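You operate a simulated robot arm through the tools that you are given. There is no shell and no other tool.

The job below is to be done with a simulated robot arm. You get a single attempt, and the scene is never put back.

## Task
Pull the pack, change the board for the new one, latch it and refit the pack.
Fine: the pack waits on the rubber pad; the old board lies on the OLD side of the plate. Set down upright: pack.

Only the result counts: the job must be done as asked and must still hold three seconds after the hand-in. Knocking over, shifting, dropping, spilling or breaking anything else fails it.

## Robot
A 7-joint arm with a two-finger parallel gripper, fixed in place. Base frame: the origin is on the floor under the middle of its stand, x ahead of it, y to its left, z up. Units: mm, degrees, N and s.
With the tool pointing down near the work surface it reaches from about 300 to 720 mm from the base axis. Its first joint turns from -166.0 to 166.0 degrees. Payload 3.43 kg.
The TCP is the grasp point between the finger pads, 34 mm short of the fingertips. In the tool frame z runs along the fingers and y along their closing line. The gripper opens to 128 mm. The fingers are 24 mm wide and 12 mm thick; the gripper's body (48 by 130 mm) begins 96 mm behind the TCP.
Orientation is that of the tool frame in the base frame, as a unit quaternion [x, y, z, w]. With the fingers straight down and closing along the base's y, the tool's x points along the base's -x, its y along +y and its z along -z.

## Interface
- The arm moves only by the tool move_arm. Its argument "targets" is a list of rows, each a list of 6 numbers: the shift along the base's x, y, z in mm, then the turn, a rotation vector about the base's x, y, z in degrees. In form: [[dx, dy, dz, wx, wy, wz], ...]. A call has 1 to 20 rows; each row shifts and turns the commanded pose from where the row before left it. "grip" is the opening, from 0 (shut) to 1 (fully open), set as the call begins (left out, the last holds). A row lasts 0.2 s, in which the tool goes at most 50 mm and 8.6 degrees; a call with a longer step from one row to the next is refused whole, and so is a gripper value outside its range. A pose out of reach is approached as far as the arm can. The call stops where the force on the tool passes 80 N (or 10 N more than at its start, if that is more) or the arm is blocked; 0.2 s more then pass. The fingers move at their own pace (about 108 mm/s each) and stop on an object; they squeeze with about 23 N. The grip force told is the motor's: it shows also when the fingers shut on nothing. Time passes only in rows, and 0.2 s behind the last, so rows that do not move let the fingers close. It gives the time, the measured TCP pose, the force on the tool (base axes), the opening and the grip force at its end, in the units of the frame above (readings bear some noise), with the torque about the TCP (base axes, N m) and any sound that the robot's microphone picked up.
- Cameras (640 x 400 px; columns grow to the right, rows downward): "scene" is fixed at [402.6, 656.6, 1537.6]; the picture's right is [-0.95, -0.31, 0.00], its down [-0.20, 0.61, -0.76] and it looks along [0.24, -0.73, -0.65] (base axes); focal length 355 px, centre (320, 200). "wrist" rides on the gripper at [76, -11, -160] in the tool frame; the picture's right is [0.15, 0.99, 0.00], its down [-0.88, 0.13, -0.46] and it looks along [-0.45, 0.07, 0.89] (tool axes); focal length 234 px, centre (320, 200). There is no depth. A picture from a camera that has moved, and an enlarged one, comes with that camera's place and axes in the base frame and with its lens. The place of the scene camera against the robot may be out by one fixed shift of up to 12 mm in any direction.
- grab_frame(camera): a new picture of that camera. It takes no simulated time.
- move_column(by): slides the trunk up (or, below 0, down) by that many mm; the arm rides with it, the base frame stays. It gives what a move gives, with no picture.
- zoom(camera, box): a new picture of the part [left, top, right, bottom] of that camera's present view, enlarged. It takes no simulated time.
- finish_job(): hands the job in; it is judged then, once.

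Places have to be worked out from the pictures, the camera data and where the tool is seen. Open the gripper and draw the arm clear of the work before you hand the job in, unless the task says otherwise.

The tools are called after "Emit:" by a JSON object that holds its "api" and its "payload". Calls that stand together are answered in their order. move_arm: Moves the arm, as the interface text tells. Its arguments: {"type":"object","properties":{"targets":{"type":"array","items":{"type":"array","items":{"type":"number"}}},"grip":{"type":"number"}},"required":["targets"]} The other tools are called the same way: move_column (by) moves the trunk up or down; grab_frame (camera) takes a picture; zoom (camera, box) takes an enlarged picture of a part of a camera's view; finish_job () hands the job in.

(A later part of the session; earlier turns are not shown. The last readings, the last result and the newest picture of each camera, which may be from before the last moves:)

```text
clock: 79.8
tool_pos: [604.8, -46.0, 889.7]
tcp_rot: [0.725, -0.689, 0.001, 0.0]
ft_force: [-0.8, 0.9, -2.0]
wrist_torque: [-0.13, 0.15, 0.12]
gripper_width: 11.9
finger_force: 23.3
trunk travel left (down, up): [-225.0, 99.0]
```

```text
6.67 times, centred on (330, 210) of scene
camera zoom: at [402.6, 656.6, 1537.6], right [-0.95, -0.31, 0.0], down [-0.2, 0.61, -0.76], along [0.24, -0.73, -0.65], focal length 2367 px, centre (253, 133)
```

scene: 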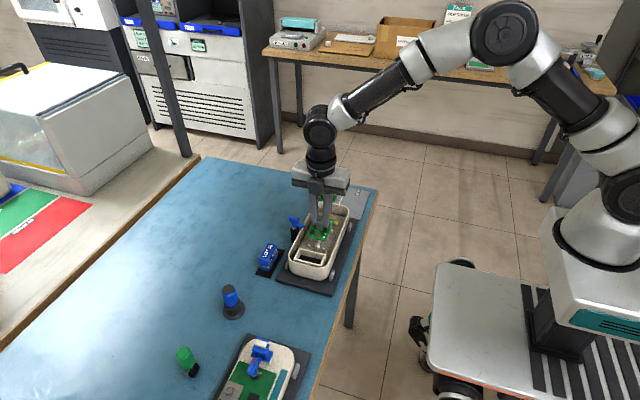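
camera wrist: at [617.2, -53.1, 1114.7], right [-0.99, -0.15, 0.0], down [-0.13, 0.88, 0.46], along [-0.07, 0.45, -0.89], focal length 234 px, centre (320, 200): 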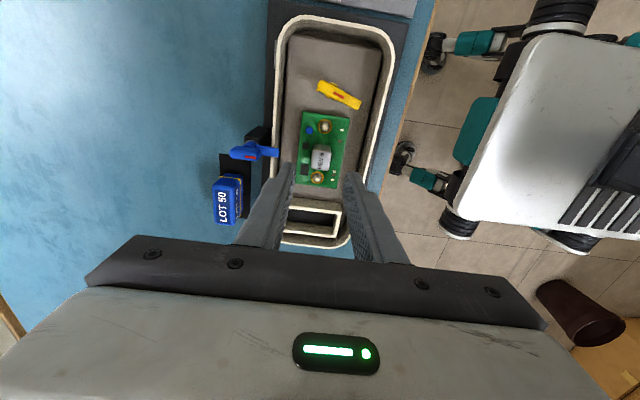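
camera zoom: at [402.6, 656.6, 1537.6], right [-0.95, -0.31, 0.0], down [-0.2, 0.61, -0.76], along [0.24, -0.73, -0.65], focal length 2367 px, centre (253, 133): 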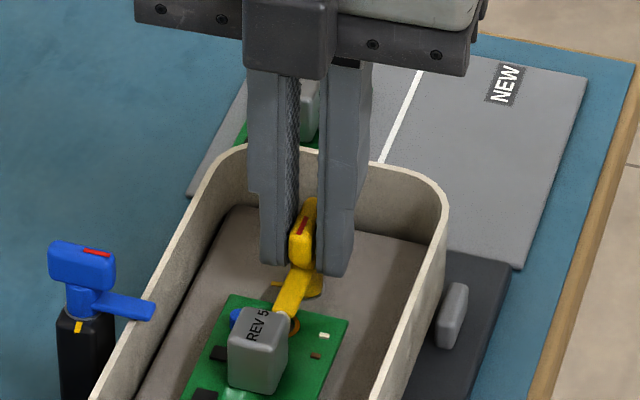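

The arm is nearly back over the peg with a slight torque. I turn another 4° and watch for the stop.

Emit:
{"api": "move_arm", "payload": {"targets": [[0, 0, 0, 0, 0, -3], [0, 0, 0, 0, 0, 0]]}}

Emit:
{"api": "move_arm", "payload": {"targets": [[0, 0, 0, 0, 0, -3], [0, 0, 0, 0, 0, 0], [0, 0, 0, 0, 0, 0]]}}

Emit:
{"api": "zoom", "payload": {"camera": "wrist", "box": [260, 120, 380, 240]}}

Emit:
{"api": "zoom", "payload": {"camera": "scene", "box": [310, 200, 350, 230]}}

```text
clock: 80.4
tool_pos: [603.9, -45.6, 890.1]
tcp_rot: [-0.706, 0.708, -0.001, 0.001]
ft_force: [0.0, -1.2, -0.6]
wrist_torque: [0.01, 0.18, 0.13]
gripper_width: 12.0
finger_force: 22.9
trunk travel left (down, up): [-225.0, 99.0]
```

```text
clock: 81.2
tool_pos: [605.6, -45.2, 891.1]
tcp_rot: [-0.688, 0.725, 0.0, 0.0]
ft_force: [0.4, -1.7, -0.7]
wrist_torque: [-0.07, 0.06, 0.09]
gripper_width: 12.6
finger_force: 22.9
trunk travel left (down, up): [-225.0, 99.0]
```

```text
3.33 times, centred on (320, 180) of wrist
camera zoom: at [612.6, -121.5, 1050.1], right [-1.0, -0.09, 0.0], down [-0.08, 0.89, 0.46], along [-0.04, 0.45, -0.89], focal length 781 px, centre (320, 267)
```

zoom: 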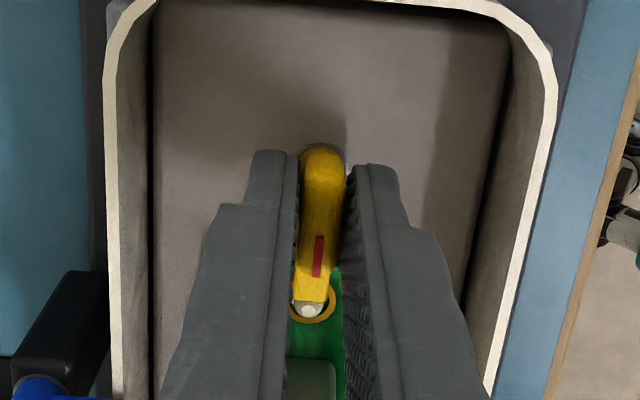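

```text
13.33 times, centred on (330, 215) of scene
camera zoom: at [402.6, 656.6, 1537.6], right [-0.95, -0.31, 0.0], down [-0.2, 0.61, -0.76], along [0.24, -0.73, -0.65], focal length 4735 px, centre (187, 0)
```

zoom: 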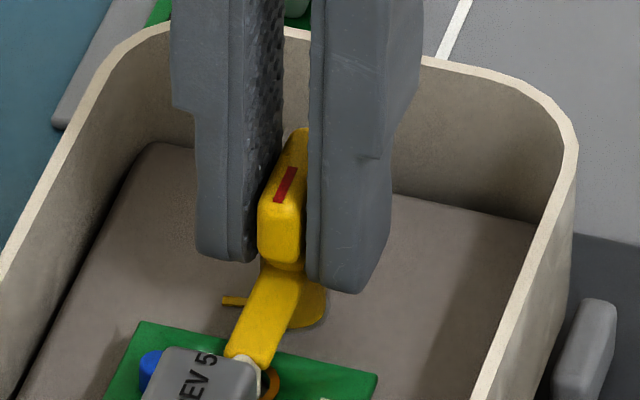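

The arm looks back in its original latched position. I press another 4° to confirm it is against its stop.

Emit:
{"api": "move_arm", "payload": {"targets": [[0, 0, 0, 0, 0, -4], [0, 0, 0, 0, 0, 0], [0, 0, 0, 0, 0, 0]]}}

Emit:
{"api": "zoom", "payload": {"camera": "scene", "box": [310, 200, 350, 230]}}

Emit:
{"api": "move_arm", "payload": {"targets": [[0, 0, 0, 0, 0, 5], [0, 0, 0, 0, 0, 0]], "grip": 0.25}}

Emit:
{"api": "move_arm", "payload": {"targets": [[0, 0, 10, 0, 0, 0], [0, 0, 25, 0, 0, 0], [0, 0, 30, 0, 0, 0], [0, 0, 0, 0, 0, 0], [0, 0, 0, 0, 0, 0]]}}

Emit:
{"api": "zoom", "payload": {"camera": "wrist", "box": [260, 120, 380, 200]}}

Emit:
{"api": "zoom", "payload": {"camera": "scene", "box": [310, 200, 350, 230]}}

```text
clock: 82.0
tool_pos: [604.9, -44.9, 889.9]
tcp_rot: [-0.663, 0.748, 0.0, 0.0]
ft_force: [4.3, 1.9, -2.6]
wrist_torque: [-0.12, -0.17, 0.16]
gripper_width: 12.8
finger_force: 23.1
trunk travel left (down, up): [-225.0, 99.0]
```

```text
13.33 times, centred on (330, 215) of scene
camera zoom: at [402.6, 656.6, 1537.6], right [-0.95, -0.31, 0.0], down [-0.2, 0.61, -0.76], along [0.24, -0.73, -0.65], focal length 4735 px, centre (187, 0)
```

zoom: 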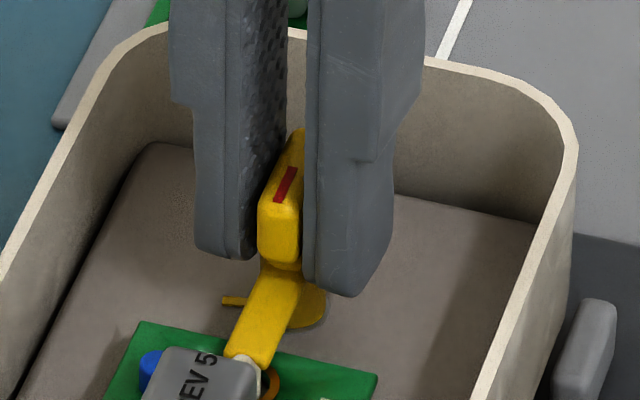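

```text
clock: 82.6
tool_pos: [605.4, -45.5, 891.3]
tcp_rot: [-0.694, 0.72, 0.0, 0.0]
ft_force: [-0.2, 0.0, -0.3]
wrist_torque: [0.01, 0.01, -0.01]
gripper_width: 32.0
finger_force: 0.0
trunk travel left (down, up): [-225.0, 99.0]
```

```text
clock: 83.8
tool_pos: [604.9, -45.5, 955.8]
tcp_rot: [-0.695, 0.719, 0.0, 0.0]
ft_force: [0.0, -0.2, -0.1]
wrist_torque: [-0.03, 0.01, -0.01]
gripper_width: 31.9
finger_force: 0.0
trunk travel left (down, up): [-225.0, 99.0]
```

```text
5.00 times, centred on (320, 160) of wrist
camera zoom: at [614.5, -121.5, 1115.6], right [-0.99, -0.11, 0.0], down [-0.1, 0.88, 0.46], along [-0.05, 0.45, -0.89], focal length 1171 px, centre (320, 400)
```

zoom: 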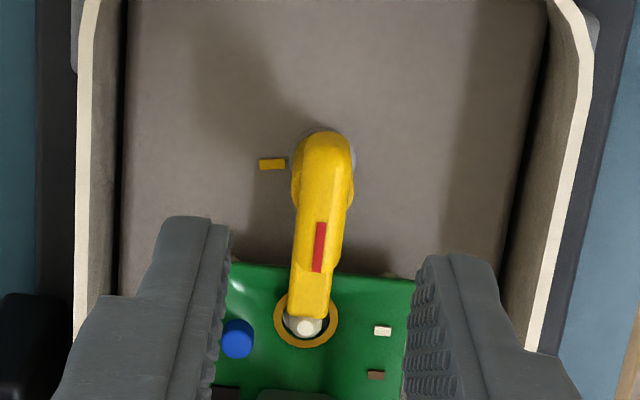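

```text
13.33 times, centred on (330, 215) of scene
camera zoom: at [402.6, 656.6, 1537.6], right [-0.95, -0.31, 0.0], down [-0.2, 0.61, -0.76], along [0.24, -0.73, -0.65], focal length 4735 px, centre (187, 0)
```

zoom: 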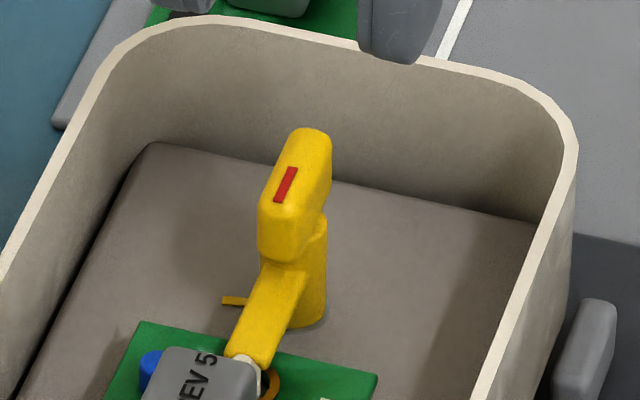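

The latch is back exactly as it was originally, over the new board. Now I return over the pack on the rubber pad, restoring the +90° orientation.

Emit:
{"api": "move_arm", "payload": {"targets": [[22.9, 30.6, 0, 0, 0, 2], [22.9, 30.6, 0, 0, 0, 0], [22.9, 30.6, 0, 0, 0, 0], [22.9, 30.6, 0, 0, 0, 0], [22.9, 30.6, 0, 0, 0, 0], [0, 0, 0, 0, 0, 0], [0, 0, 0, 0, 0, 0]], "grip": 0.36}}

Emit:
{"api": "zoom", "payload": {"camera": "wrist", "box": [240, 80, 420, 240]}}

Emit:
{"api": "grab_frame", "payload": {"camera": "scene"}}

```text
clock: 85.4
tool_pos: [720.5, 109.6, 957.1]
tcp_rot: [0.707, -0.707, 0.0, 0.0]
ft_force: [0.0, 0.3, 0.7]
wrist_torque: [0.02, -0.02, 0.01]
gripper_width: 46.1
finger_force: 0.1
trunk travel left (down, up): [-225.0, 99.0]
```

```text
2.50 times, centred on (330, 160) of wrist
camera zoom: at [732.0, 34.4, 1116.3], right [-0.99, -0.15, 0.0], down [-0.13, 0.88, 0.46], along [-0.07, 0.45, -0.89], focal length 585 px, centre (295, 300)
```

zoom: 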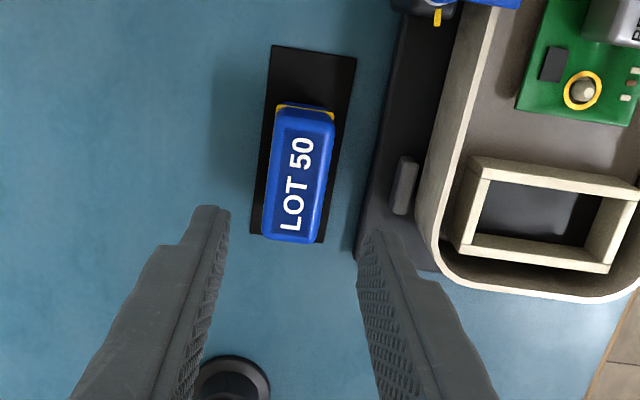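

```text
taken
```

scene: 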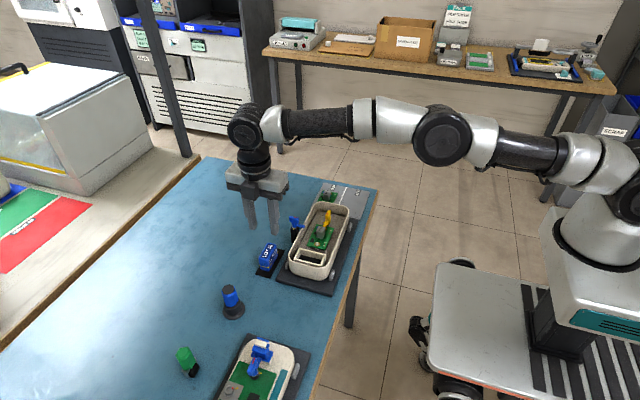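

By the camera pose I am at (721.0, 110.4, 956.3); the release pose was (719.5, 107.7, 862.3). I correct and descend most of the way.

Emit:
{"api": "move_arm", "payload": {"targets": [[-1.5, -2.7, -20, 0, 0, 0], [0, 0, -25, 0, 0, 0], [0, 0, -25, 0, 0, 0], [0, 0, -10, 0, 0, 0], [0, 0, 0, 0, 0, 0], [0, 0, 0, 0, 0, 0]]}}

Emit:
{"api": "zoom", "payload": {"camera": "wrist", "box": [240, 80, 420, 240]}}

Emit:
{"api": "zoom", "payload": {"camera": "scene", "box": [230, 210, 330, 300]}}

```text
clock: 86.8
tool_pos: [717.5, 106.1, 876.0]
tcp_rot: [0.707, -0.707, 0.001, 0.0]
ft_force: [0.5, 0.2, 0.3]
wrist_torque: [0.03, 0.02, 0.03]
gripper_width: 46.0
finger_force: 0.0
trunk travel left (down, up): [-225.0, 99.0]
```

```text
2.50 times, centred on (330, 160) of wrist
camera zoom: at [729.2, 31.2, 1035.5], right [-0.99, -0.15, 0.0], down [-0.13, 0.88, 0.46], along [-0.07, 0.45, -0.89], focal length 585 px, centre (295, 300)
```

zoom: 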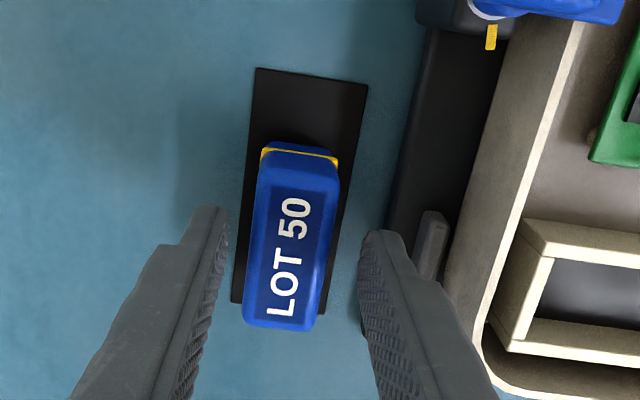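

```text
4.44 times, centred on (280, 255) of scene
camera zoom: at [402.6, 656.6, 1537.6], right [-0.95, -0.31, 0.0], down [-0.2, 0.61, -0.76], along [0.24, -0.73, -0.65], focal length 1578 px, centre (498, -44)
```

zoom: 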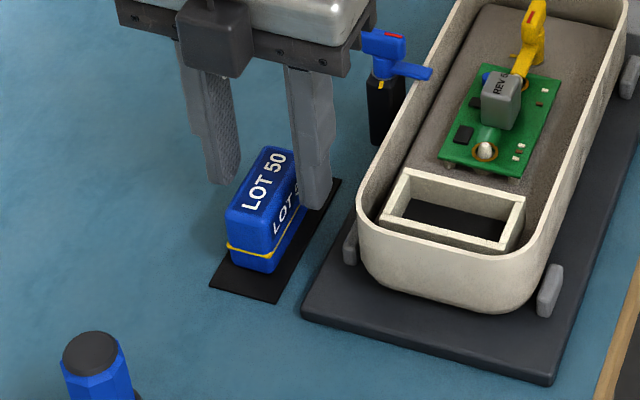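

Correcting (+1.3, +0.5) and lowering 12.5 mm to the same grip height as before, then closing on the pack.

Emit:
{"api": "move_arm", "payload": {"targets": [[1.3, 0.5, -6, 0, 0, 0], [0, 0, -6.5, 0, 0, 0], [0, 0, 0, 0, 0, 0], [0, 0, 0, 0, 0, 0]]}}

Emit:
{"api": "zoom", "payload": {"camera": "wrist", "box": [240, 80, 420, 240]}}

Emit:
{"api": "move_arm", "payload": {"targets": [[0, 0, 0, 0, 0, 0], [0, 0, 0, 0, 0, 0], [0, 0, 0, 0, 0, 0]], "grip": 0.0}}

Emit:
{"api": "zoom", "payload": {"camera": "wrist", "box": [240, 80, 420, 240]}}

```text
clock: 87.8
tool_pos: [720.8, 105.9, 863.4]
tcp_rot: [0.707, -0.707, 0.0, 0.0]
ft_force: [0.8, 0.8, 0.0]
wrist_torque: [0.01, 0.0, 0.0]
gripper_width: 45.9
finger_force: 0.1
trunk travel left (down, up): [-225.0, 99.0]
```

```text
2.50 times, centred on (330, 160) of wrist
camera zoom: at [731.0, 30.3, 1023.7], right [-0.99, -0.15, 0.0], down [-0.13, 0.88, 0.46], along [-0.07, 0.45, -0.89], focal length 585 px, centre (295, 300)
```

zoom: 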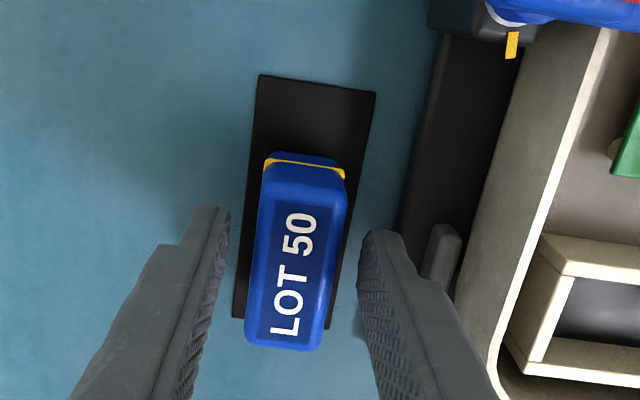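

```text
clock: 88.6
tool_pos: [719.7, 105.6, 864.0]
tcp_rot: [-0.707, 0.708, 0.0, 0.0]
ft_force: [1.0, 0.5, 0.0]
wrist_torque: [0.0, -0.02, 0.0]
gripper_width: 27.4
finger_force: 22.5
trunk travel left (down, up): [-225.0, 99.0]
```

```text
2.50 times, centred on (330, 160) of wrist
camera zoom: at [731.1, 30.3, 1023.7], right [-0.99, -0.15, 0.0], down [-0.13, 0.88, 0.46], along [-0.07, 0.45, -0.89], focal length 585 px, centre (295, 300)
```

zoom: 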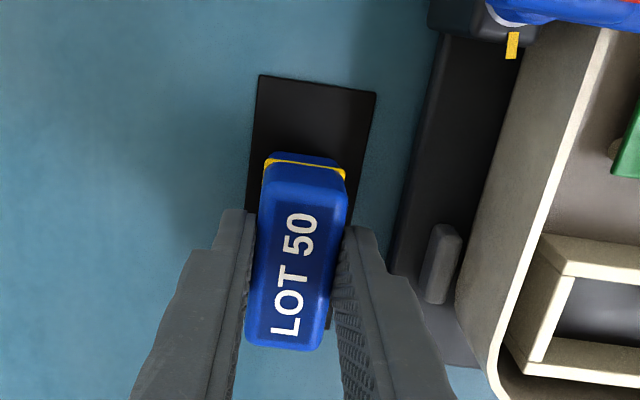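

The pack is gripped about 1.5 mm off along its length and 1.4 mm higher than before; I will allow for that. I lift it straight up.

Emit:
{"api": "move_arm", "payload": {"targets": [[0, 0, 8, 0, 0, 0], [0, 0, 30, 0, 0, 0], [0, 0, 30, 0, 0, 0], [0, 0, 30, 0, 0, 0], [0, 0, 25, 0, 0, 0], [0, 0, 0, 0, 0, 0]]}}

Emit:
{"api": "zoom", "payload": {"camera": "scene", "box": [230, 180, 350, 290]}}

```text
clock: 90.0
tool_pos: [719.8, 107.9, 985.5]
tcp_rot: [0.707, -0.707, 0.0, 0.0]
ft_force: [0.4, 0.5, -1.7]
wrist_torque: [0.0, -0.02, 0.0]
gripper_width: 27.4
finger_force: 22.6
trunk travel left (down, up): [-225.0, 99.0]
```

```text
3.64 times, centred on (290, 235) of scene
camera zoom: at [402.6, 656.6, 1537.6], right [-0.95, -0.31, 0.0], down [-0.2, 0.61, -0.76], along [0.24, -0.73, -0.65], focal length 1291 px, centre (429, 73)
```

zoom: 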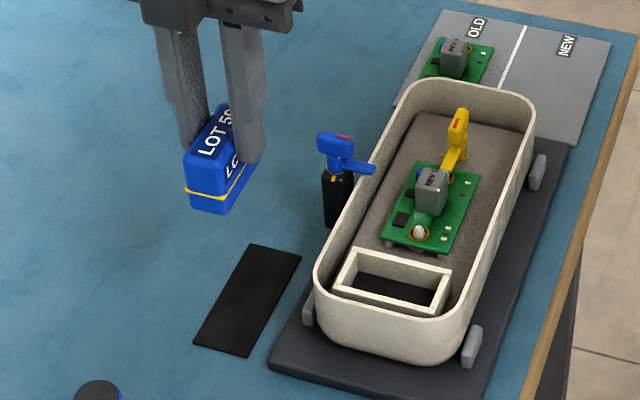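

The pack is up and clear. I carry it back over the cradle while turning −90°.

Emit:
{"api": "move_arm", "payload": {"targets": [[-10.7, 0, 0, 0, 0, -8.2], [-10.7, 0, 0, 0, 0, -8.2], [-10.7, 0, 0, 0, 0, -8.2], [-10.7, 0, 0, 0, 0, -8.2], [-10.7, 0, 0, 0, 0, -8.2], [-10.7, 0, 0, 0, 0, -8.2], [-10.7, 0, 0, 0, 0, -8.2], [-10.7, 0, 0, 0, 0, -8.2], [-10.7, 0, 0, 0, 0, -8.2], [-10.7, 0, 0, 0, 0, -8.2], [-10.7, 0, 0, 0, 0, -8], [0, 0, 0, 0, 0, 0], [0, 0, 0, 0, 0, 0]]}}

Emit:
{"api": "zoom", "payload": {"camera": "wrist", "box": [240, 120, 400, 260]}}

Emit:
{"api": "zoom", "payload": {"camera": "scene", "box": [270, 180, 350, 270]}}

```text
clock: 92.8
tool_pos: [600.7, 106.1, 987.1]
tcp_rot: [0.001, 1.0, -0.001, 0.0]
ft_force: [0.4, 0.7, -0.4]
wrist_torque: [0.0, 0.01, 0.0]
gripper_width: 27.8
finger_force: 23.2
trunk travel left (down, up): [-225.0, 99.0]
```

```text
2.86 times, centred on (320, 190) of wrist
camera zoom: at [525.6, 94.4, 1145.8], right [-0.15, 0.99, 0.0], down [0.88, 0.13, 0.46], along [0.45, 0.07, -0.89], focal length 669 px, centre (320, 229)
```

zoom: 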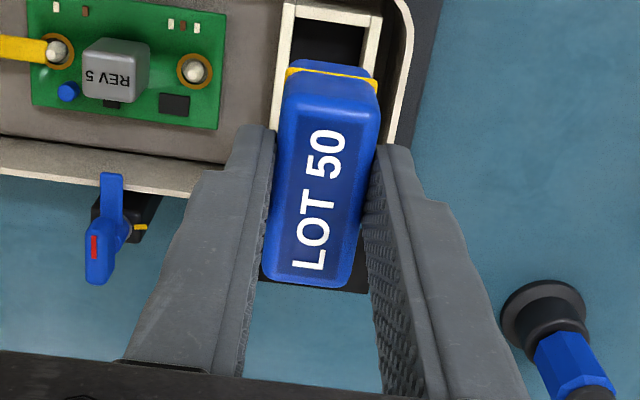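

```text
4.44 times, centred on (310, 225) of scene
camera zoom: at [402.6, 656.6, 1537.6], right [-0.95, -0.31, 0.0], down [-0.2, 0.61, -0.76], along [0.24, -0.73, -0.65], focal length 1578 px, centre (364, 89)
```

zoom: 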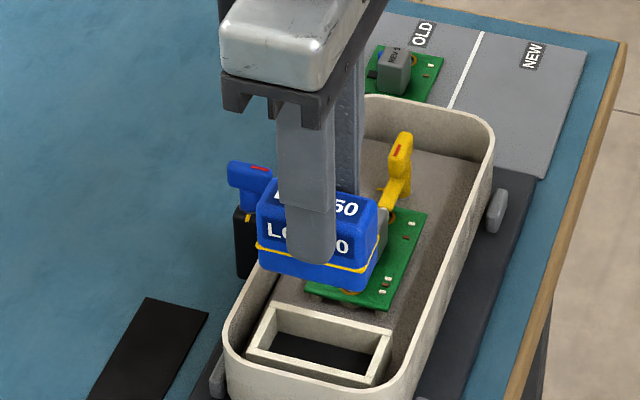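

By the images the pack now sits about 2.8 mm further to +x in the grip than originally, so its seat needs the tool near (601.0, 106.4). I adjust and descend until the pack bottom is just above the rim.

Emit:
{"api": "move_arm", "payload": {"targets": [[-0.6, 1.0, -15, 0, 0, 0], [0, 0, -20, 0, 0, 0], [0, 0, -9, 0, 0, 0], [0, 0, 0, 0, 0, 0], [0, 0, 0, 0, 0, 0]]}}

Emit:
{"api": "zoom", "payload": {"camera": "wrist", "box": [240, 120, 400, 260]}}

Emit:
{"api": "zoom", "payload": {"camera": "scene", "box": [280, 210, 350, 280]}}

```text
clock: 94.0
tool_pos: [601.6, 106.2, 941.3]
tcp_rot: [0.0, 1.0, 0.0, 0.001]
ft_force: [1.1, -0.7, -1.2]
wrist_torque: [-0.01, 0.0, 0.0]
gripper_width: 27.5
finger_force: 22.5
trunk travel left (down, up): [-225.0, 99.0]
```

```text
2.86 times, centred on (320, 190) of wrist
camera zoom: at [525.7, 94.9, 1101.7], right [-0.15, 0.99, 0.0], down [0.88, 0.13, 0.46], along [0.45, 0.07, -0.89], focal length 669 px, centre (320, 229)
```

zoom: 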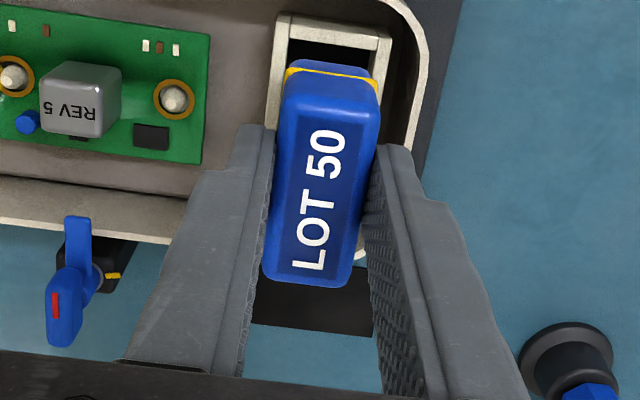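

```text
5.71 times, centred on (315, 245) of scene
camera zoom: at [402.6, 656.6, 1537.6], right [-0.95, -0.31, 0.0], down [-0.2, 0.61, -0.76], along [0.24, -0.73, -0.65], focal length 2029 px, centre (349, -57)
```

zoom: 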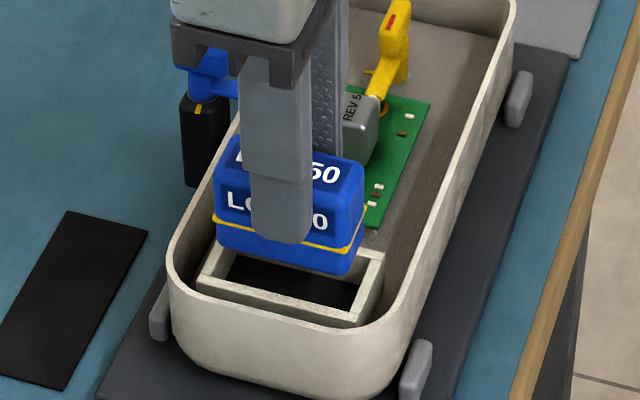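

The geometry agrees: seat needs the tool at about x=600.9, y=106.4. I trim (−0.8, +0.5) and lower to just above the cradle mouth.

Emit:
{"api": "move_arm", "payload": {"targets": [[-0.8, 0.5, -4, 0, 0, 0], [0, 0, -4, 0, 0, 0], [0, 0, 0, 0, 0, 0], [0, 0, 0, 0, 0, 0]]}}

Emit:
{"api": "zoom", "payload": {"camera": "wrist", "box": [290, 115, 350, 155]}}

Emit:
{"api": "zoom", "payload": {"camera": "scene", "box": [290, 230, 340, 270]}}

```text
clock: 95.0
tool_pos: [601.3, 105.0, 934.3]
tcp_rot: [0.0, 1.0, 0.0, 0.0]
ft_force: [0.7, 0.8, -2.2]
wrist_torque: [0.0, 0.02, 0.01]
gripper_width: 27.3
finger_force: 23.0
trunk travel left (down, up): [-225.0, 99.0]
```

```text
10.00 times, centred on (320, 135) of wrist
camera zoom: at [524.7, 94.7, 1094.0], right [-0.15, 0.99, 0.0], down [0.88, 0.13, 0.46], along [0.45, 0.07, -0.89], focal length 2342 px, centre (320, 850)
```

zoom: 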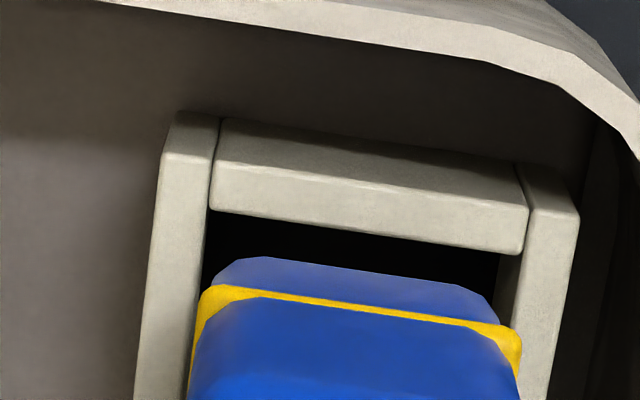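

```text
10.00 times, centred on (315, 250) of scene
camera zoom: at [402.6, 656.6, 1537.6], right [-0.95, -0.31, 0.0], down [-0.2, 0.61, -0.76], along [0.24, -0.73, -0.65], focal length 3551 px, centre (370, -300)
```

zoom: 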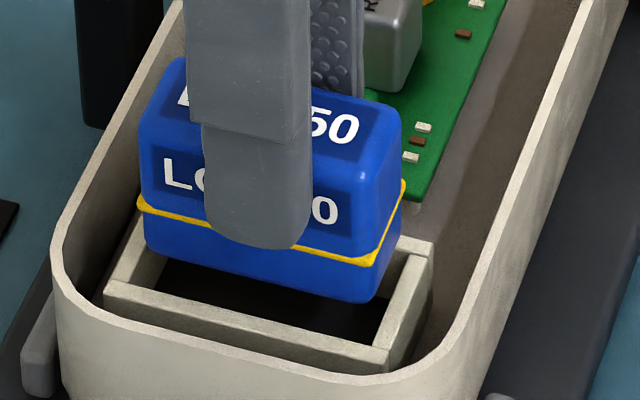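

The close-up shows the pack's lower part between the cradle walls: clearance 1.2 mm on −y, 2.9 mm on +y, so I shift +0.8 in y and +0.3 in x, then start lowering into the cradle.

Emit:
{"api": "move_arm", "payload": {"targets": [[0.3, 0.8, 0, 0, 0, 0], [0, 0, -3, 0, 0, 0], [0, 0, -3, 0, 0, 0], [0, 0, 0, 0, 0, 0], [0, 0, 0, 0, 0, 0]]}}

Emit:
{"api": "zoom", "payload": {"camera": "wrist", "box": [290, 115, 350, 155]}}

Emit:
{"api": "zoom", "payload": {"camera": "scene", "box": [290, 230, 340, 270]}}

```text
clock: 96.2
tool_pos: [599.5, 108.2, 928.3]
tcp_rot: [0.0, 1.0, 0.0, 0.0]
ft_force: [0.2, 0.1, -2.0]
wrist_torque: [-0.02, 0.03, -0.03]
gripper_width: 27.8
finger_force: 22.4
trunk travel left (down, up): [-225.0, 99.0]
```

```text
10.00 times, centred on (320, 135) of wrist
camera zoom: at [524.7, 96.8, 1088.2], right [-0.15, 0.99, 0.0], down [0.88, 0.13, 0.46], along [0.45, 0.07, -0.89], focal length 2342 px, centre (320, 850)
```

zoom: 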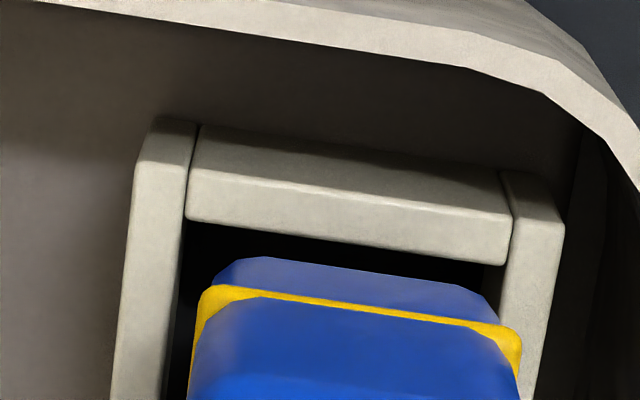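

```text
10.00 times, centred on (315, 250) of scene
camera zoom: at [402.6, 656.6, 1537.6], right [-0.95, -0.31, 0.0], down [-0.2, 0.61, -0.76], along [0.24, -0.73, -0.65], focal length 3551 px, centre (370, -300)
```

zoom: 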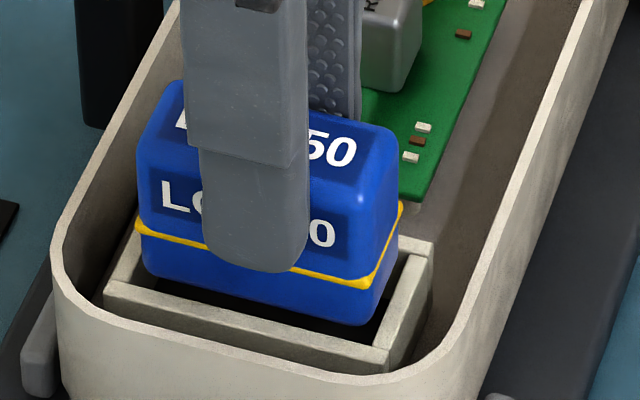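

The tool jumped a bit too far (+2.1 mm), leaving 0.9 mm on +y. I nudge back −0.8 mm and look again before going deeper.

Emit:
{"api": "move_arm", "payload": {"targets": [[0, -0.8, 0, 0, 0, 0], [0, 0, 0, 0, 0, 0], [0, 0, 0, 0, 0, 0]]}}

Emit:
{"api": "zoom", "payload": {"camera": "wrist", "box": [290, 115, 350, 155]}}

```text
clock: 97.0
tool_pos: [599.5, 106.0, 928.8]
tcp_rot: [0.0, 1.0, 0.0, 0.0]
ft_force: [0.6, -0.3, -1.4]
wrist_torque: [0.02, 0.02, 0.0]
gripper_width: 27.6
finger_force: 23.2
trunk travel left (down, up): [-225.0, 99.0]
```

```text
10.00 times, centred on (320, 135) of wrist
camera zoom: at [525.0, 95.5, 1088.5], right [-0.15, 0.99, 0.0], down [0.88, 0.13, 0.46], along [0.45, 0.07, -0.89], focal length 2342 px, centre (320, 850)
```

zoom: 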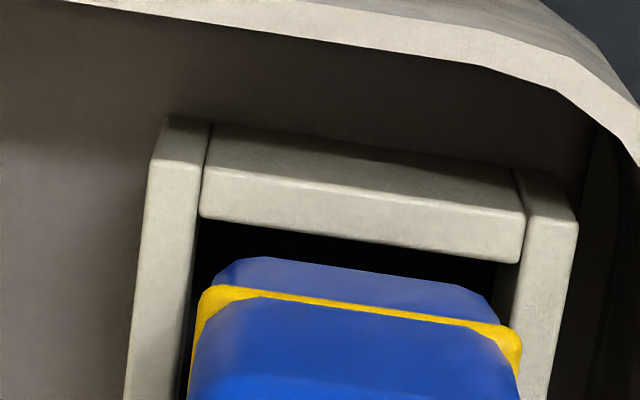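

Now at (601.0, 106.5), centred in the cradle. I lower 6 mm and check force and alignment.

Emit:
{"api": "move_arm", "payload": {"targets": [[0, 0, -3, 0, 0, 0], [0, 0, -3, 0, 0, 0], [0, 0, 0, 0, 0, 0]]}}

Emit:
{"api": "zoom", "payload": {"camera": "wrist", "box": [290, 115, 350, 155]}}

Emit:
{"api": "zoom", "payload": {"camera": "scene", "box": [290, 230, 340, 270]}}

```text
clock: 97.8
tool_pos: [602.4, 106.3, 922.5]
tcp_rot: [0.0, 1.0, 0.0, 0.0]
ft_force: [0.5, 0.4, -1.8]
wrist_torque: [0.03, 0.0, 0.02]
gripper_width: 27.5
finger_force: 23.5
trunk travel left (down, up): [-225.0, 99.0]
```

```text
10.00 times, centred on (320, 135) of wrist
camera zoom: at [526.4, 95.4, 1082.2], right [-0.15, 0.99, 0.0], down [0.88, 0.13, 0.46], along [0.45, 0.07, -0.89], focal length 2342 px, centre (320, 850)
```

zoom: 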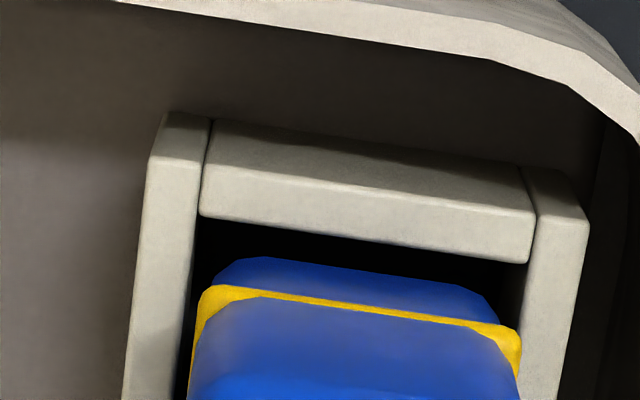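

```text
10.00 times, centred on (315, 250) of scene
camera zoom: at [402.6, 656.6, 1537.6], right [-0.95, -0.31, 0.0], down [-0.2, 0.61, -0.76], along [0.24, -0.73, -0.65], focal length 3551 px, centre (370, -300)
```

zoom: 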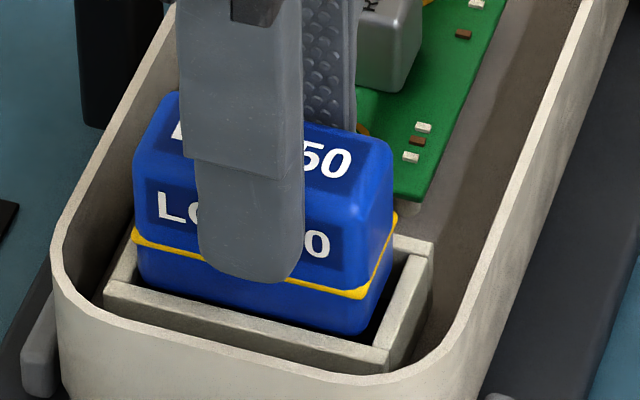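

The x drifted to 602.4 while lowering. I nudge −0.9 mm in x and check again.

Emit:
{"api": "move_arm", "payload": {"targets": [[-0.9, 0, 0, 0, 0, 0], [0, 0, 0, 0, 0, 0], [0, 0, 0, 0, 0, 0]]}}

Emit:
{"api": "zoom", "payload": {"camera": "scene", "box": [290, 230, 340, 270]}}

Emit:
{"api": "zoom", "payload": {"camera": "wrist", "box": [290, 115, 350, 155]}}

```text
clock: 98.6
tool_pos: [600.1, 105.6, 923.2]
tcp_rot: [0.0, 1.0, 0.0, 0.0]
ft_force: [0.4, -0.2, -1.1]
wrist_torque: [0.01, 0.02, -0.01]
gripper_width: 27.4
finger_force: 22.8
trunk travel left (down, up): [-225.0, 99.0]
```

```text
10.00 times, centred on (315, 250) of scene
camera zoom: at [402.6, 656.6, 1537.6], right [-0.95, -0.31, 0.0], down [-0.2, 0.61, -0.76], along [0.24, -0.73, -0.65], focal length 3551 px, centre (370, -300)
```

zoom: 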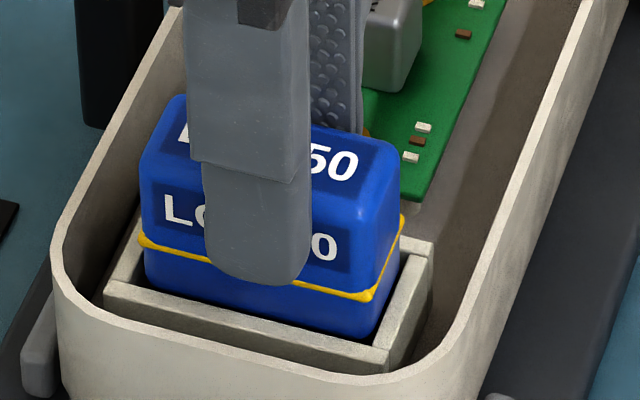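

```text
10.00 times, centred on (320, 135) of wrist
camera zoom: at [524.7, 95.5, 1081.9], right [-0.15, 0.99, 0.0], down [0.88, 0.13, 0.46], along [0.45, 0.07, -0.89], focal length 2342 px, centre (320, 850)
```

zoom: 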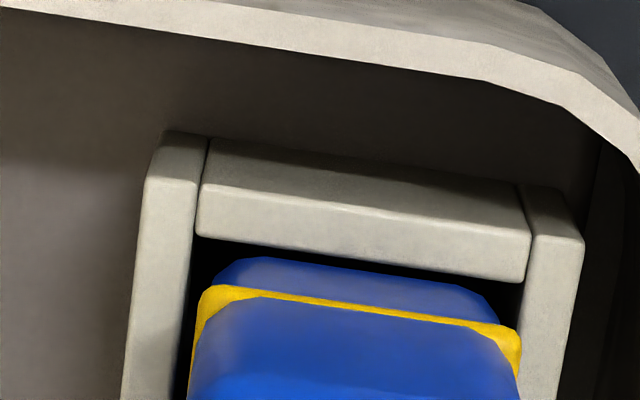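

Good: (600.7, 106.5) with balanced gaps. I continue lowering.

Emit:
{"api": "move_arm", "payload": {"targets": [[0, 0, -2.5, 0, 0, 0], [0, 0, -2.5, 0, 0, 0], [0, 0, 0, 0, 0, 0]]}}

Emit:
{"api": "zoom", "payload": {"camera": "scene", "box": [290, 230, 340, 270]}}

Emit:
{"api": "zoom", "payload": {"camera": "wrist", "box": [290, 115, 350, 155]}}

```text
clock: 99.4
tool_pos: [600.7, 106.6, 917.1]
tcp_rot: [0.0, 1.0, 0.0, 0.0]
ft_force: [0.6, 0.1, -1.3]
wrist_torque: [-0.01, 0.02, 0.0]
gripper_width: 27.6
finger_force: 23.3
trunk travel left (down, up): [-225.0, 99.0]
```

```text
10.00 times, centred on (315, 250) of scene
camera zoom: at [402.6, 656.6, 1537.6], right [-0.95, -0.31, 0.0], down [-0.2, 0.61, -0.76], along [0.24, -0.73, -0.65], focal length 3551 px, centre (370, -300)
```

zoom: 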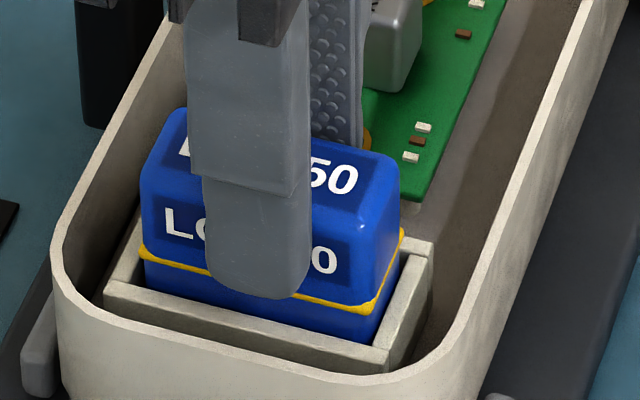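

```text
10.00 times, centred on (320, 135) of wrist
camera zoom: at [524.9, 95.2, 1076.9], right [-0.15, 0.99, 0.0], down [0.88, 0.13, 0.46], along [0.45, 0.07, -0.89], focal length 2342 px, centre (320, 850)
```

zoom: 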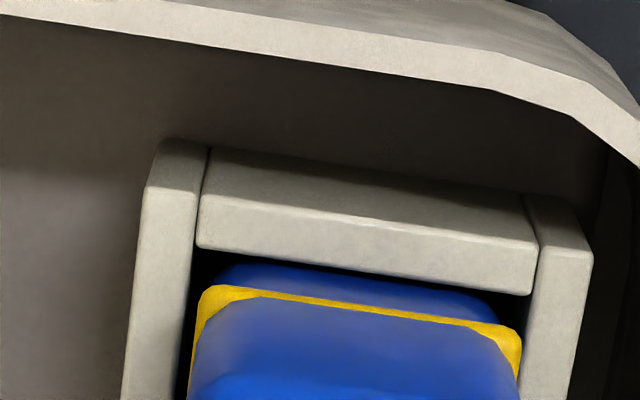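

Collar margins are about 1.0 and 1.7 mm in y, fine. I lower 3 mm at a time, watching for contact.

Emit:
{"api": "move_arm", "payload": {"targets": [[0, 0.2, -1.5, 0, 0, 0], [0, 0, -1.5, 0, 0, 0], [0, 0, 0, 0, 0, 0]]}}

Emit:
{"api": "zoom", "payload": {"camera": "wrist", "box": [290, 115, 350, 155]}}

Emit:
{"api": "zoom", "payload": {"camera": "scene", "box": [290, 230, 340, 270]}}

```text
clock: 100.2
tool_pos: [601.9, 105.9, 914.9]
tcp_rot: [0.0, 1.0, 0.0, 0.0]
ft_force: [0.8, -0.6, -0.4]
wrist_torque: [0.01, 0.01, 0.04]
gripper_width: 27.4
finger_force: 23.1
trunk travel left (down, up): [-225.0, 99.0]
```

```text
10.00 times, centred on (320, 135) of wrist
camera zoom: at [525.8, 95.0, 1074.1], right [-0.15, 0.99, 0.0], down [0.88, 0.13, 0.46], along [0.45, 0.07, -0.89], focal length 2342 px, centre (320, 850)
```

zoom: 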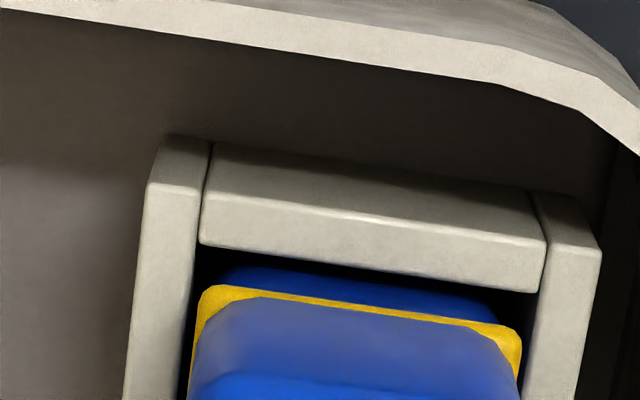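

```text
10.00 times, centred on (315, 250) of scene
camera zoom: at [402.6, 656.6, 1537.6], right [-0.95, -0.31, 0.0], down [-0.2, 0.61, -0.76], along [0.24, -0.73, -0.65], focal length 3551 px, centre (370, -300)
```

zoom: 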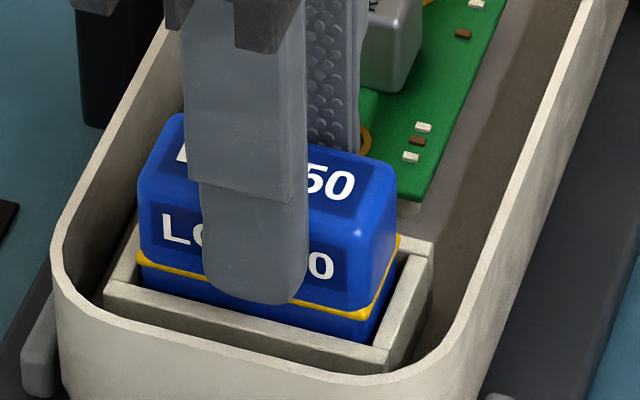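

Slight +x drift again; I correct −0.6 mm in x, +0.3 in y and lower another 2 mm.

Emit:
{"api": "move_arm", "payload": {"targets": [[-0.6, 0.3, 0, 0, 0, 0], [0, 0, -2, 0, 0, 0], [0, 0, 0, 0, 0, 0], [0, 0, 0, 0, 0, 0]]}}

Emit:
{"api": "zoom", "payload": {"camera": "wrist", "box": [290, 115, 350, 155]}}

Emit:
{"api": "zoom", "payload": {"camera": "scene", "box": [290, 230, 340, 270]}}

```text
clock: 101.2
tool_pos: [601.1, 106.5, 912.7]
tcp_rot: [0.0, 1.0, 0.0, -0.001]
ft_force: [-0.1, 0.4, -1.6]
wrist_torque: [-0.02, 0.01, 0.0]
gripper_width: 27.5
finger_force: 22.9
trunk travel left (down, up): [-225.0, 99.0]
```

```text
10.00 times, centred on (320, 135) of wrist
camera zoom: at [524.7, 95.6, 1071.8], right [-0.15, 0.99, 0.0], down [0.88, 0.13, 0.46], along [0.45, 0.07, -0.89], focal length 2342 px, centre (320, 850)
```

zoom: 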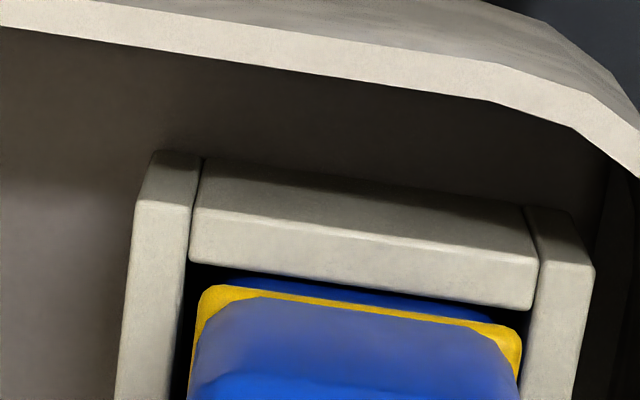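

```text
10.00 times, centred on (315, 250) of scene
camera zoom: at [402.6, 656.6, 1537.6], right [-0.95, -0.31, 0.0], down [-0.2, 0.61, -0.76], along [0.24, -0.73, -0.65], focal length 3551 px, centre (370, -300)
```

zoom: 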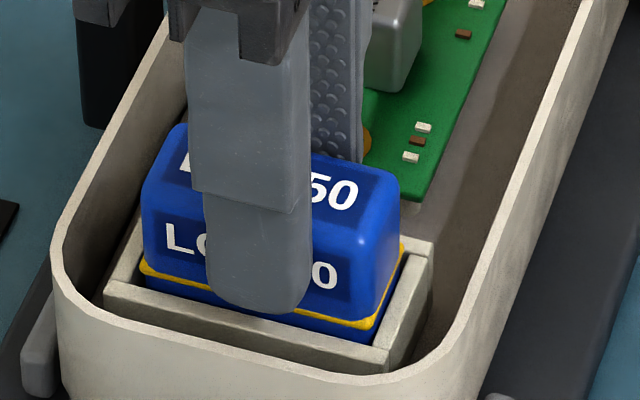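

At (600.7, 106.6, 911.8) the collar is about to enter the cradle mouth, still free of contact. I continue 2 mm, then 1 mm steps.

Emit:
{"api": "move_arm", "payload": {"targets": [[0, 0, -2, 0, 0, 0], [0, 0, 0, 0, 0, 0]]}}

Emit:
{"api": "move_arm", "payload": {"targets": [[0, 0, -1, 0, 0, 0], [0, 0, 0, 0, 0, 0]]}}

Emit:
{"api": "zoom", "payload": {"camera": "wrist", "box": [290, 115, 350, 155]}}

Emit:
{"api": "zoom", "payload": {"camera": "scene", "box": [290, 230, 340, 270]}}

```text
clock: 101.8
tool_pos: [600.1, 107.1, 910.7]
tcp_rot: [0.0, 1.0, 0.0, 0.001]
ft_force: [1.0, -0.2, 0.2]
wrist_torque: [-0.03, -0.05, 0.02]
gripper_width: 27.8
finger_force: 22.9
trunk travel left (down, up): [-225.0, 99.0]
```

```text
clock: 102.4
tool_pos: [598.1, 106.8, 909.5]
tcp_rot: [0.0, 1.0, 0.0, 0.001]
ft_force: [2.5, 0.7, 1.4]
wrist_torque: [0.03, -0.11, 0.0]
gripper_width: 27.5
finger_force: 23.6
trunk travel left (down, up): [-225.0, 99.0]
```

```text
10.00 times, centred on (320, 135) of wrist
camera zoom: at [524.0, 96.4, 1068.8], right [-0.15, 0.99, 0.0], down [0.88, 0.13, 0.46], along [0.45, 0.07, -0.89], focal length 2342 px, centre (320, 850)
```

zoom: 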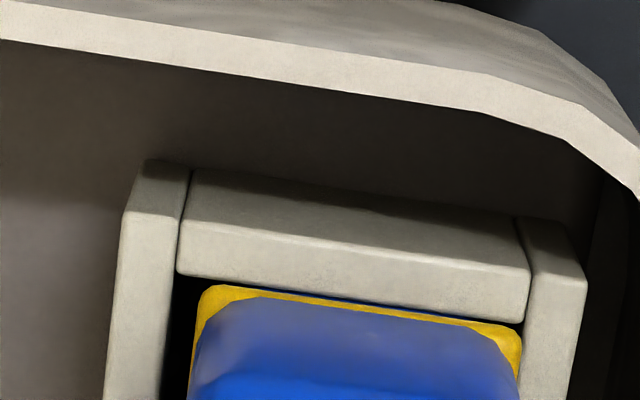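

```text
10.00 times, centred on (315, 250) of scene
camera zoom: at [402.6, 656.6, 1537.6], right [-0.95, -0.31, 0.0], down [-0.2, 0.61, -0.76], along [0.24, -0.73, -0.65], focal length 3551 px, centre (370, -300)
```

zoom: 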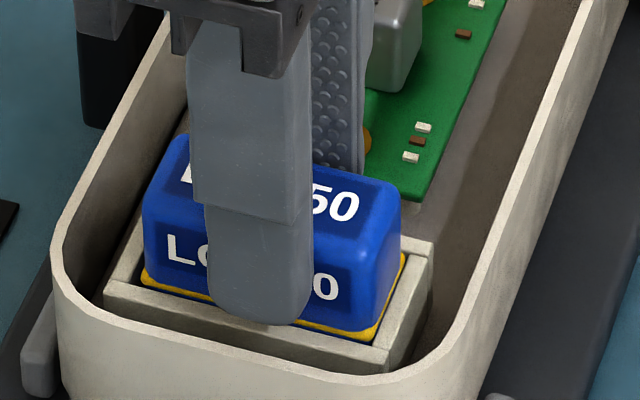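

Light contact (2.5 N in x) appears: the tool drifted to (600.0, 107.4). I correct (+0.6, −0.6) and check before pressing further.

Emit:
{"api": "move_arm", "payload": {"targets": [[0.6, -0.6, 0, 0, 0, 0], [0, 0, 0, 0, 0, 0], [0, 0, 0, 0, 0, 0]]}}

Emit:
{"api": "zoom", "payload": {"camera": "wrist", "box": [290, 115, 350, 155]}}

```text
clock: 103.2
tool_pos: [598.9, 107.6, 909.5]
tcp_rot: [-0.001, 1.0, -0.001, 0.0]
ft_force: [-0.1, -0.2, -0.4]
wrist_torque: [0.0, 0.0, -0.01]
gripper_width: 27.5
finger_force: 23.1
trunk travel left (down, up): [-225.0, 99.0]
```

```text
10.00 times, centred on (320, 135) of wrist
camera zoom: at [524.6, 95.9, 1068.6], right [-0.15, 0.99, 0.0], down [0.88, 0.13, 0.46], along [0.45, 0.07, -0.89], focal length 2342 px, centre (320, 850)
```

zoom: 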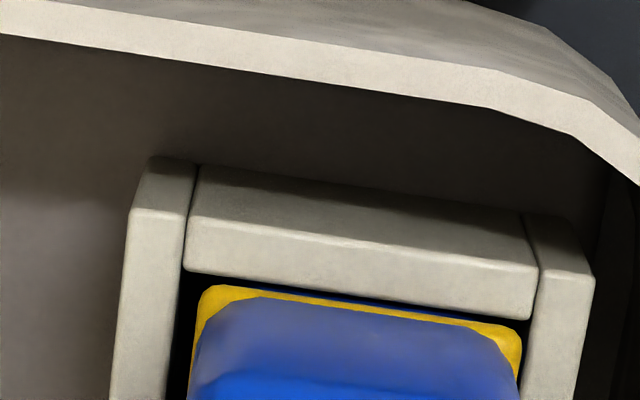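

Forces vanish and the margins are even (about 1 mm each side). I lower in 1 mm steps until it seats.

Emit:
{"api": "move_arm", "payload": {"targets": [[0, 0, -1, 0, 0, 0], [0, 0, 0, 0, 0, 0]]}}

Emit:
{"api": "move_arm", "payload": {"targets": [[0, 0, -1, 0, 0, 0], [0, 0, 0, 0, 0, 0]]}}

Emit:
{"api": "zoom", "payload": {"camera": "wrist", "box": [290, 115, 350, 155]}}

Emit:
{"api": "zoom", "payload": {"camera": "scene", "box": [290, 230, 340, 270]}}

```text
clock: 103.8
tool_pos: [601.1, 106.5, 909.0]
tcp_rot: [0.0, 1.0, 0.0, 0.0]
ft_force: [0.7, 0.1, 0.4]
wrist_torque: [0.04, 0.0, 0.04]
gripper_width: 27.5
finger_force: 22.8
trunk travel left (down, up): [-225.0, 99.0]
```

```text
clock: 104.4
tool_pos: [599.8, 106.6, 908.9]
tcp_rot: [0.001, 1.0, -0.001, -0.001]
ft_force: [-0.1, 0.2, 1.1]
wrist_torque: [-0.03, 0.0, 0.0]
gripper_width: 27.7
finger_force: 22.9
trunk travel left (down, up): [-225.0, 99.0]
```

```text
10.00 times, centred on (320, 135) of wrist
camera zoom: at [524.3, 95.5, 1067.9], right [-0.15, 0.99, 0.0], down [0.88, 0.13, 0.46], along [0.45, 0.07, -0.89], focal length 2342 px, centre (320, 850)
```

zoom: 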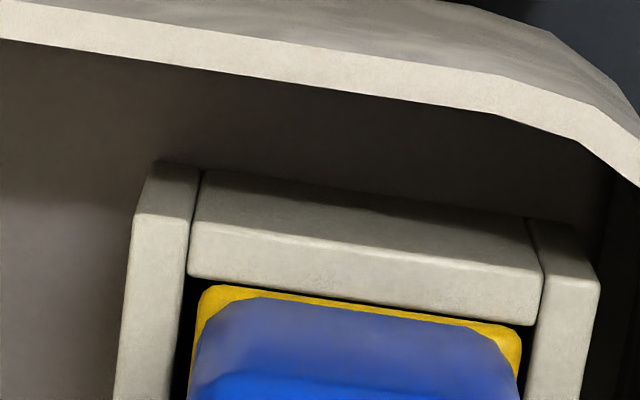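

```text
10.00 times, centred on (315, 250) of scene
camera zoom: at [402.6, 656.6, 1537.6], right [-0.95, -0.31, 0.0], down [-0.2, 0.61, -0.76], along [0.24, -0.73, -0.65], focal length 3551 px, centre (370, -300)
```

zoom: 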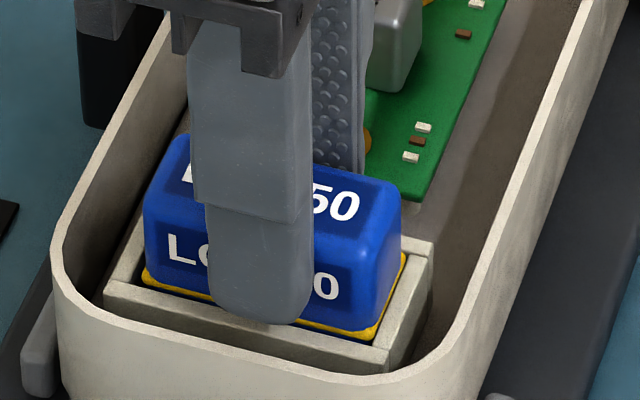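

Height 907.9, near the expected seat of about 907.5. I press down further in 1 mm commands to feel the bottom.

Emit:
{"api": "move_arm", "payload": {"targets": [[0, 0, -1, 0, 0, 0], [0, 0, 0, 0, 0, 0]]}}

Emit:
{"api": "move_arm", "payload": {"targets": [[0, 0, -1, 0, 0, 0], [0, 0, 0, 0, 0, 0]]}}

Emit:
{"api": "zoom", "payload": {"camera": "scene", "box": [270, 210, 350, 290]}}

Emit:
{"api": "zoom", "payload": {"camera": "wrist", "box": [240, 120, 400, 260]}}

```text
clock: 105.0
tool_pos: [601.0, 105.2, 905.8]
tcp_rot: [0.0, 1.0, 0.0, 0.001]
ft_force: [6.7, -2.2, 1.6]
wrist_torque: [-0.09, -0.2, 0.0]
gripper_width: 27.8
finger_force: 23.5
trunk travel left (down, up): [-225.0, 99.0]
```

```text
clock: 105.6
tool_pos: [600.3, 106.3, 907.5]
tcp_rot: [0.0, 1.0, 0.0, 0.002]
ft_force: [8.0, -6.5, 13.2]
wrist_torque: [-0.19, 0.18, -0.01]
gripper_width: 27.6
finger_force: 23.2
trunk travel left (down, up): [-225.0, 99.0]
```

```text
5.00 times, centred on (310, 250) of scene
camera zoom: at [402.6, 656.6, 1537.6], right [-0.95, -0.31, 0.0], down [-0.2, 0.61, -0.76], along [0.24, -0.73, -0.65], focal length 1776 px, centre (370, -50)
```

zoom: 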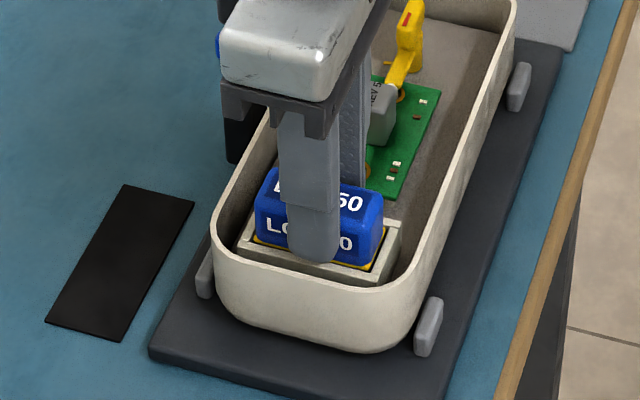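

```text
2.86 times, centred on (320, 190) of wrist
camera zoom: at [524.6, 95.3, 1066.6], right [-0.15, 0.99, 0.0], down [0.88, 0.13, 0.46], along [0.45, 0.07, -0.89], focal length 669 px, centre (320, 229)
```

zoom: 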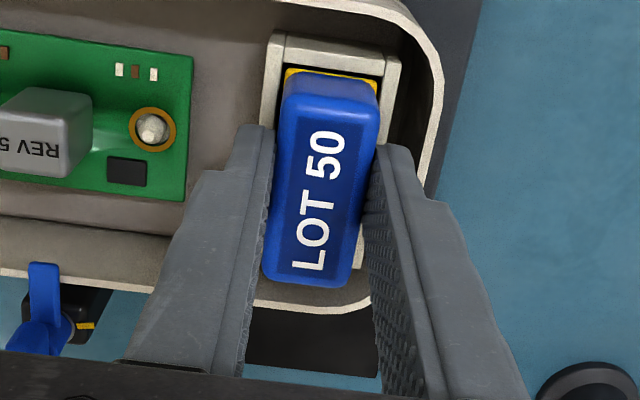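

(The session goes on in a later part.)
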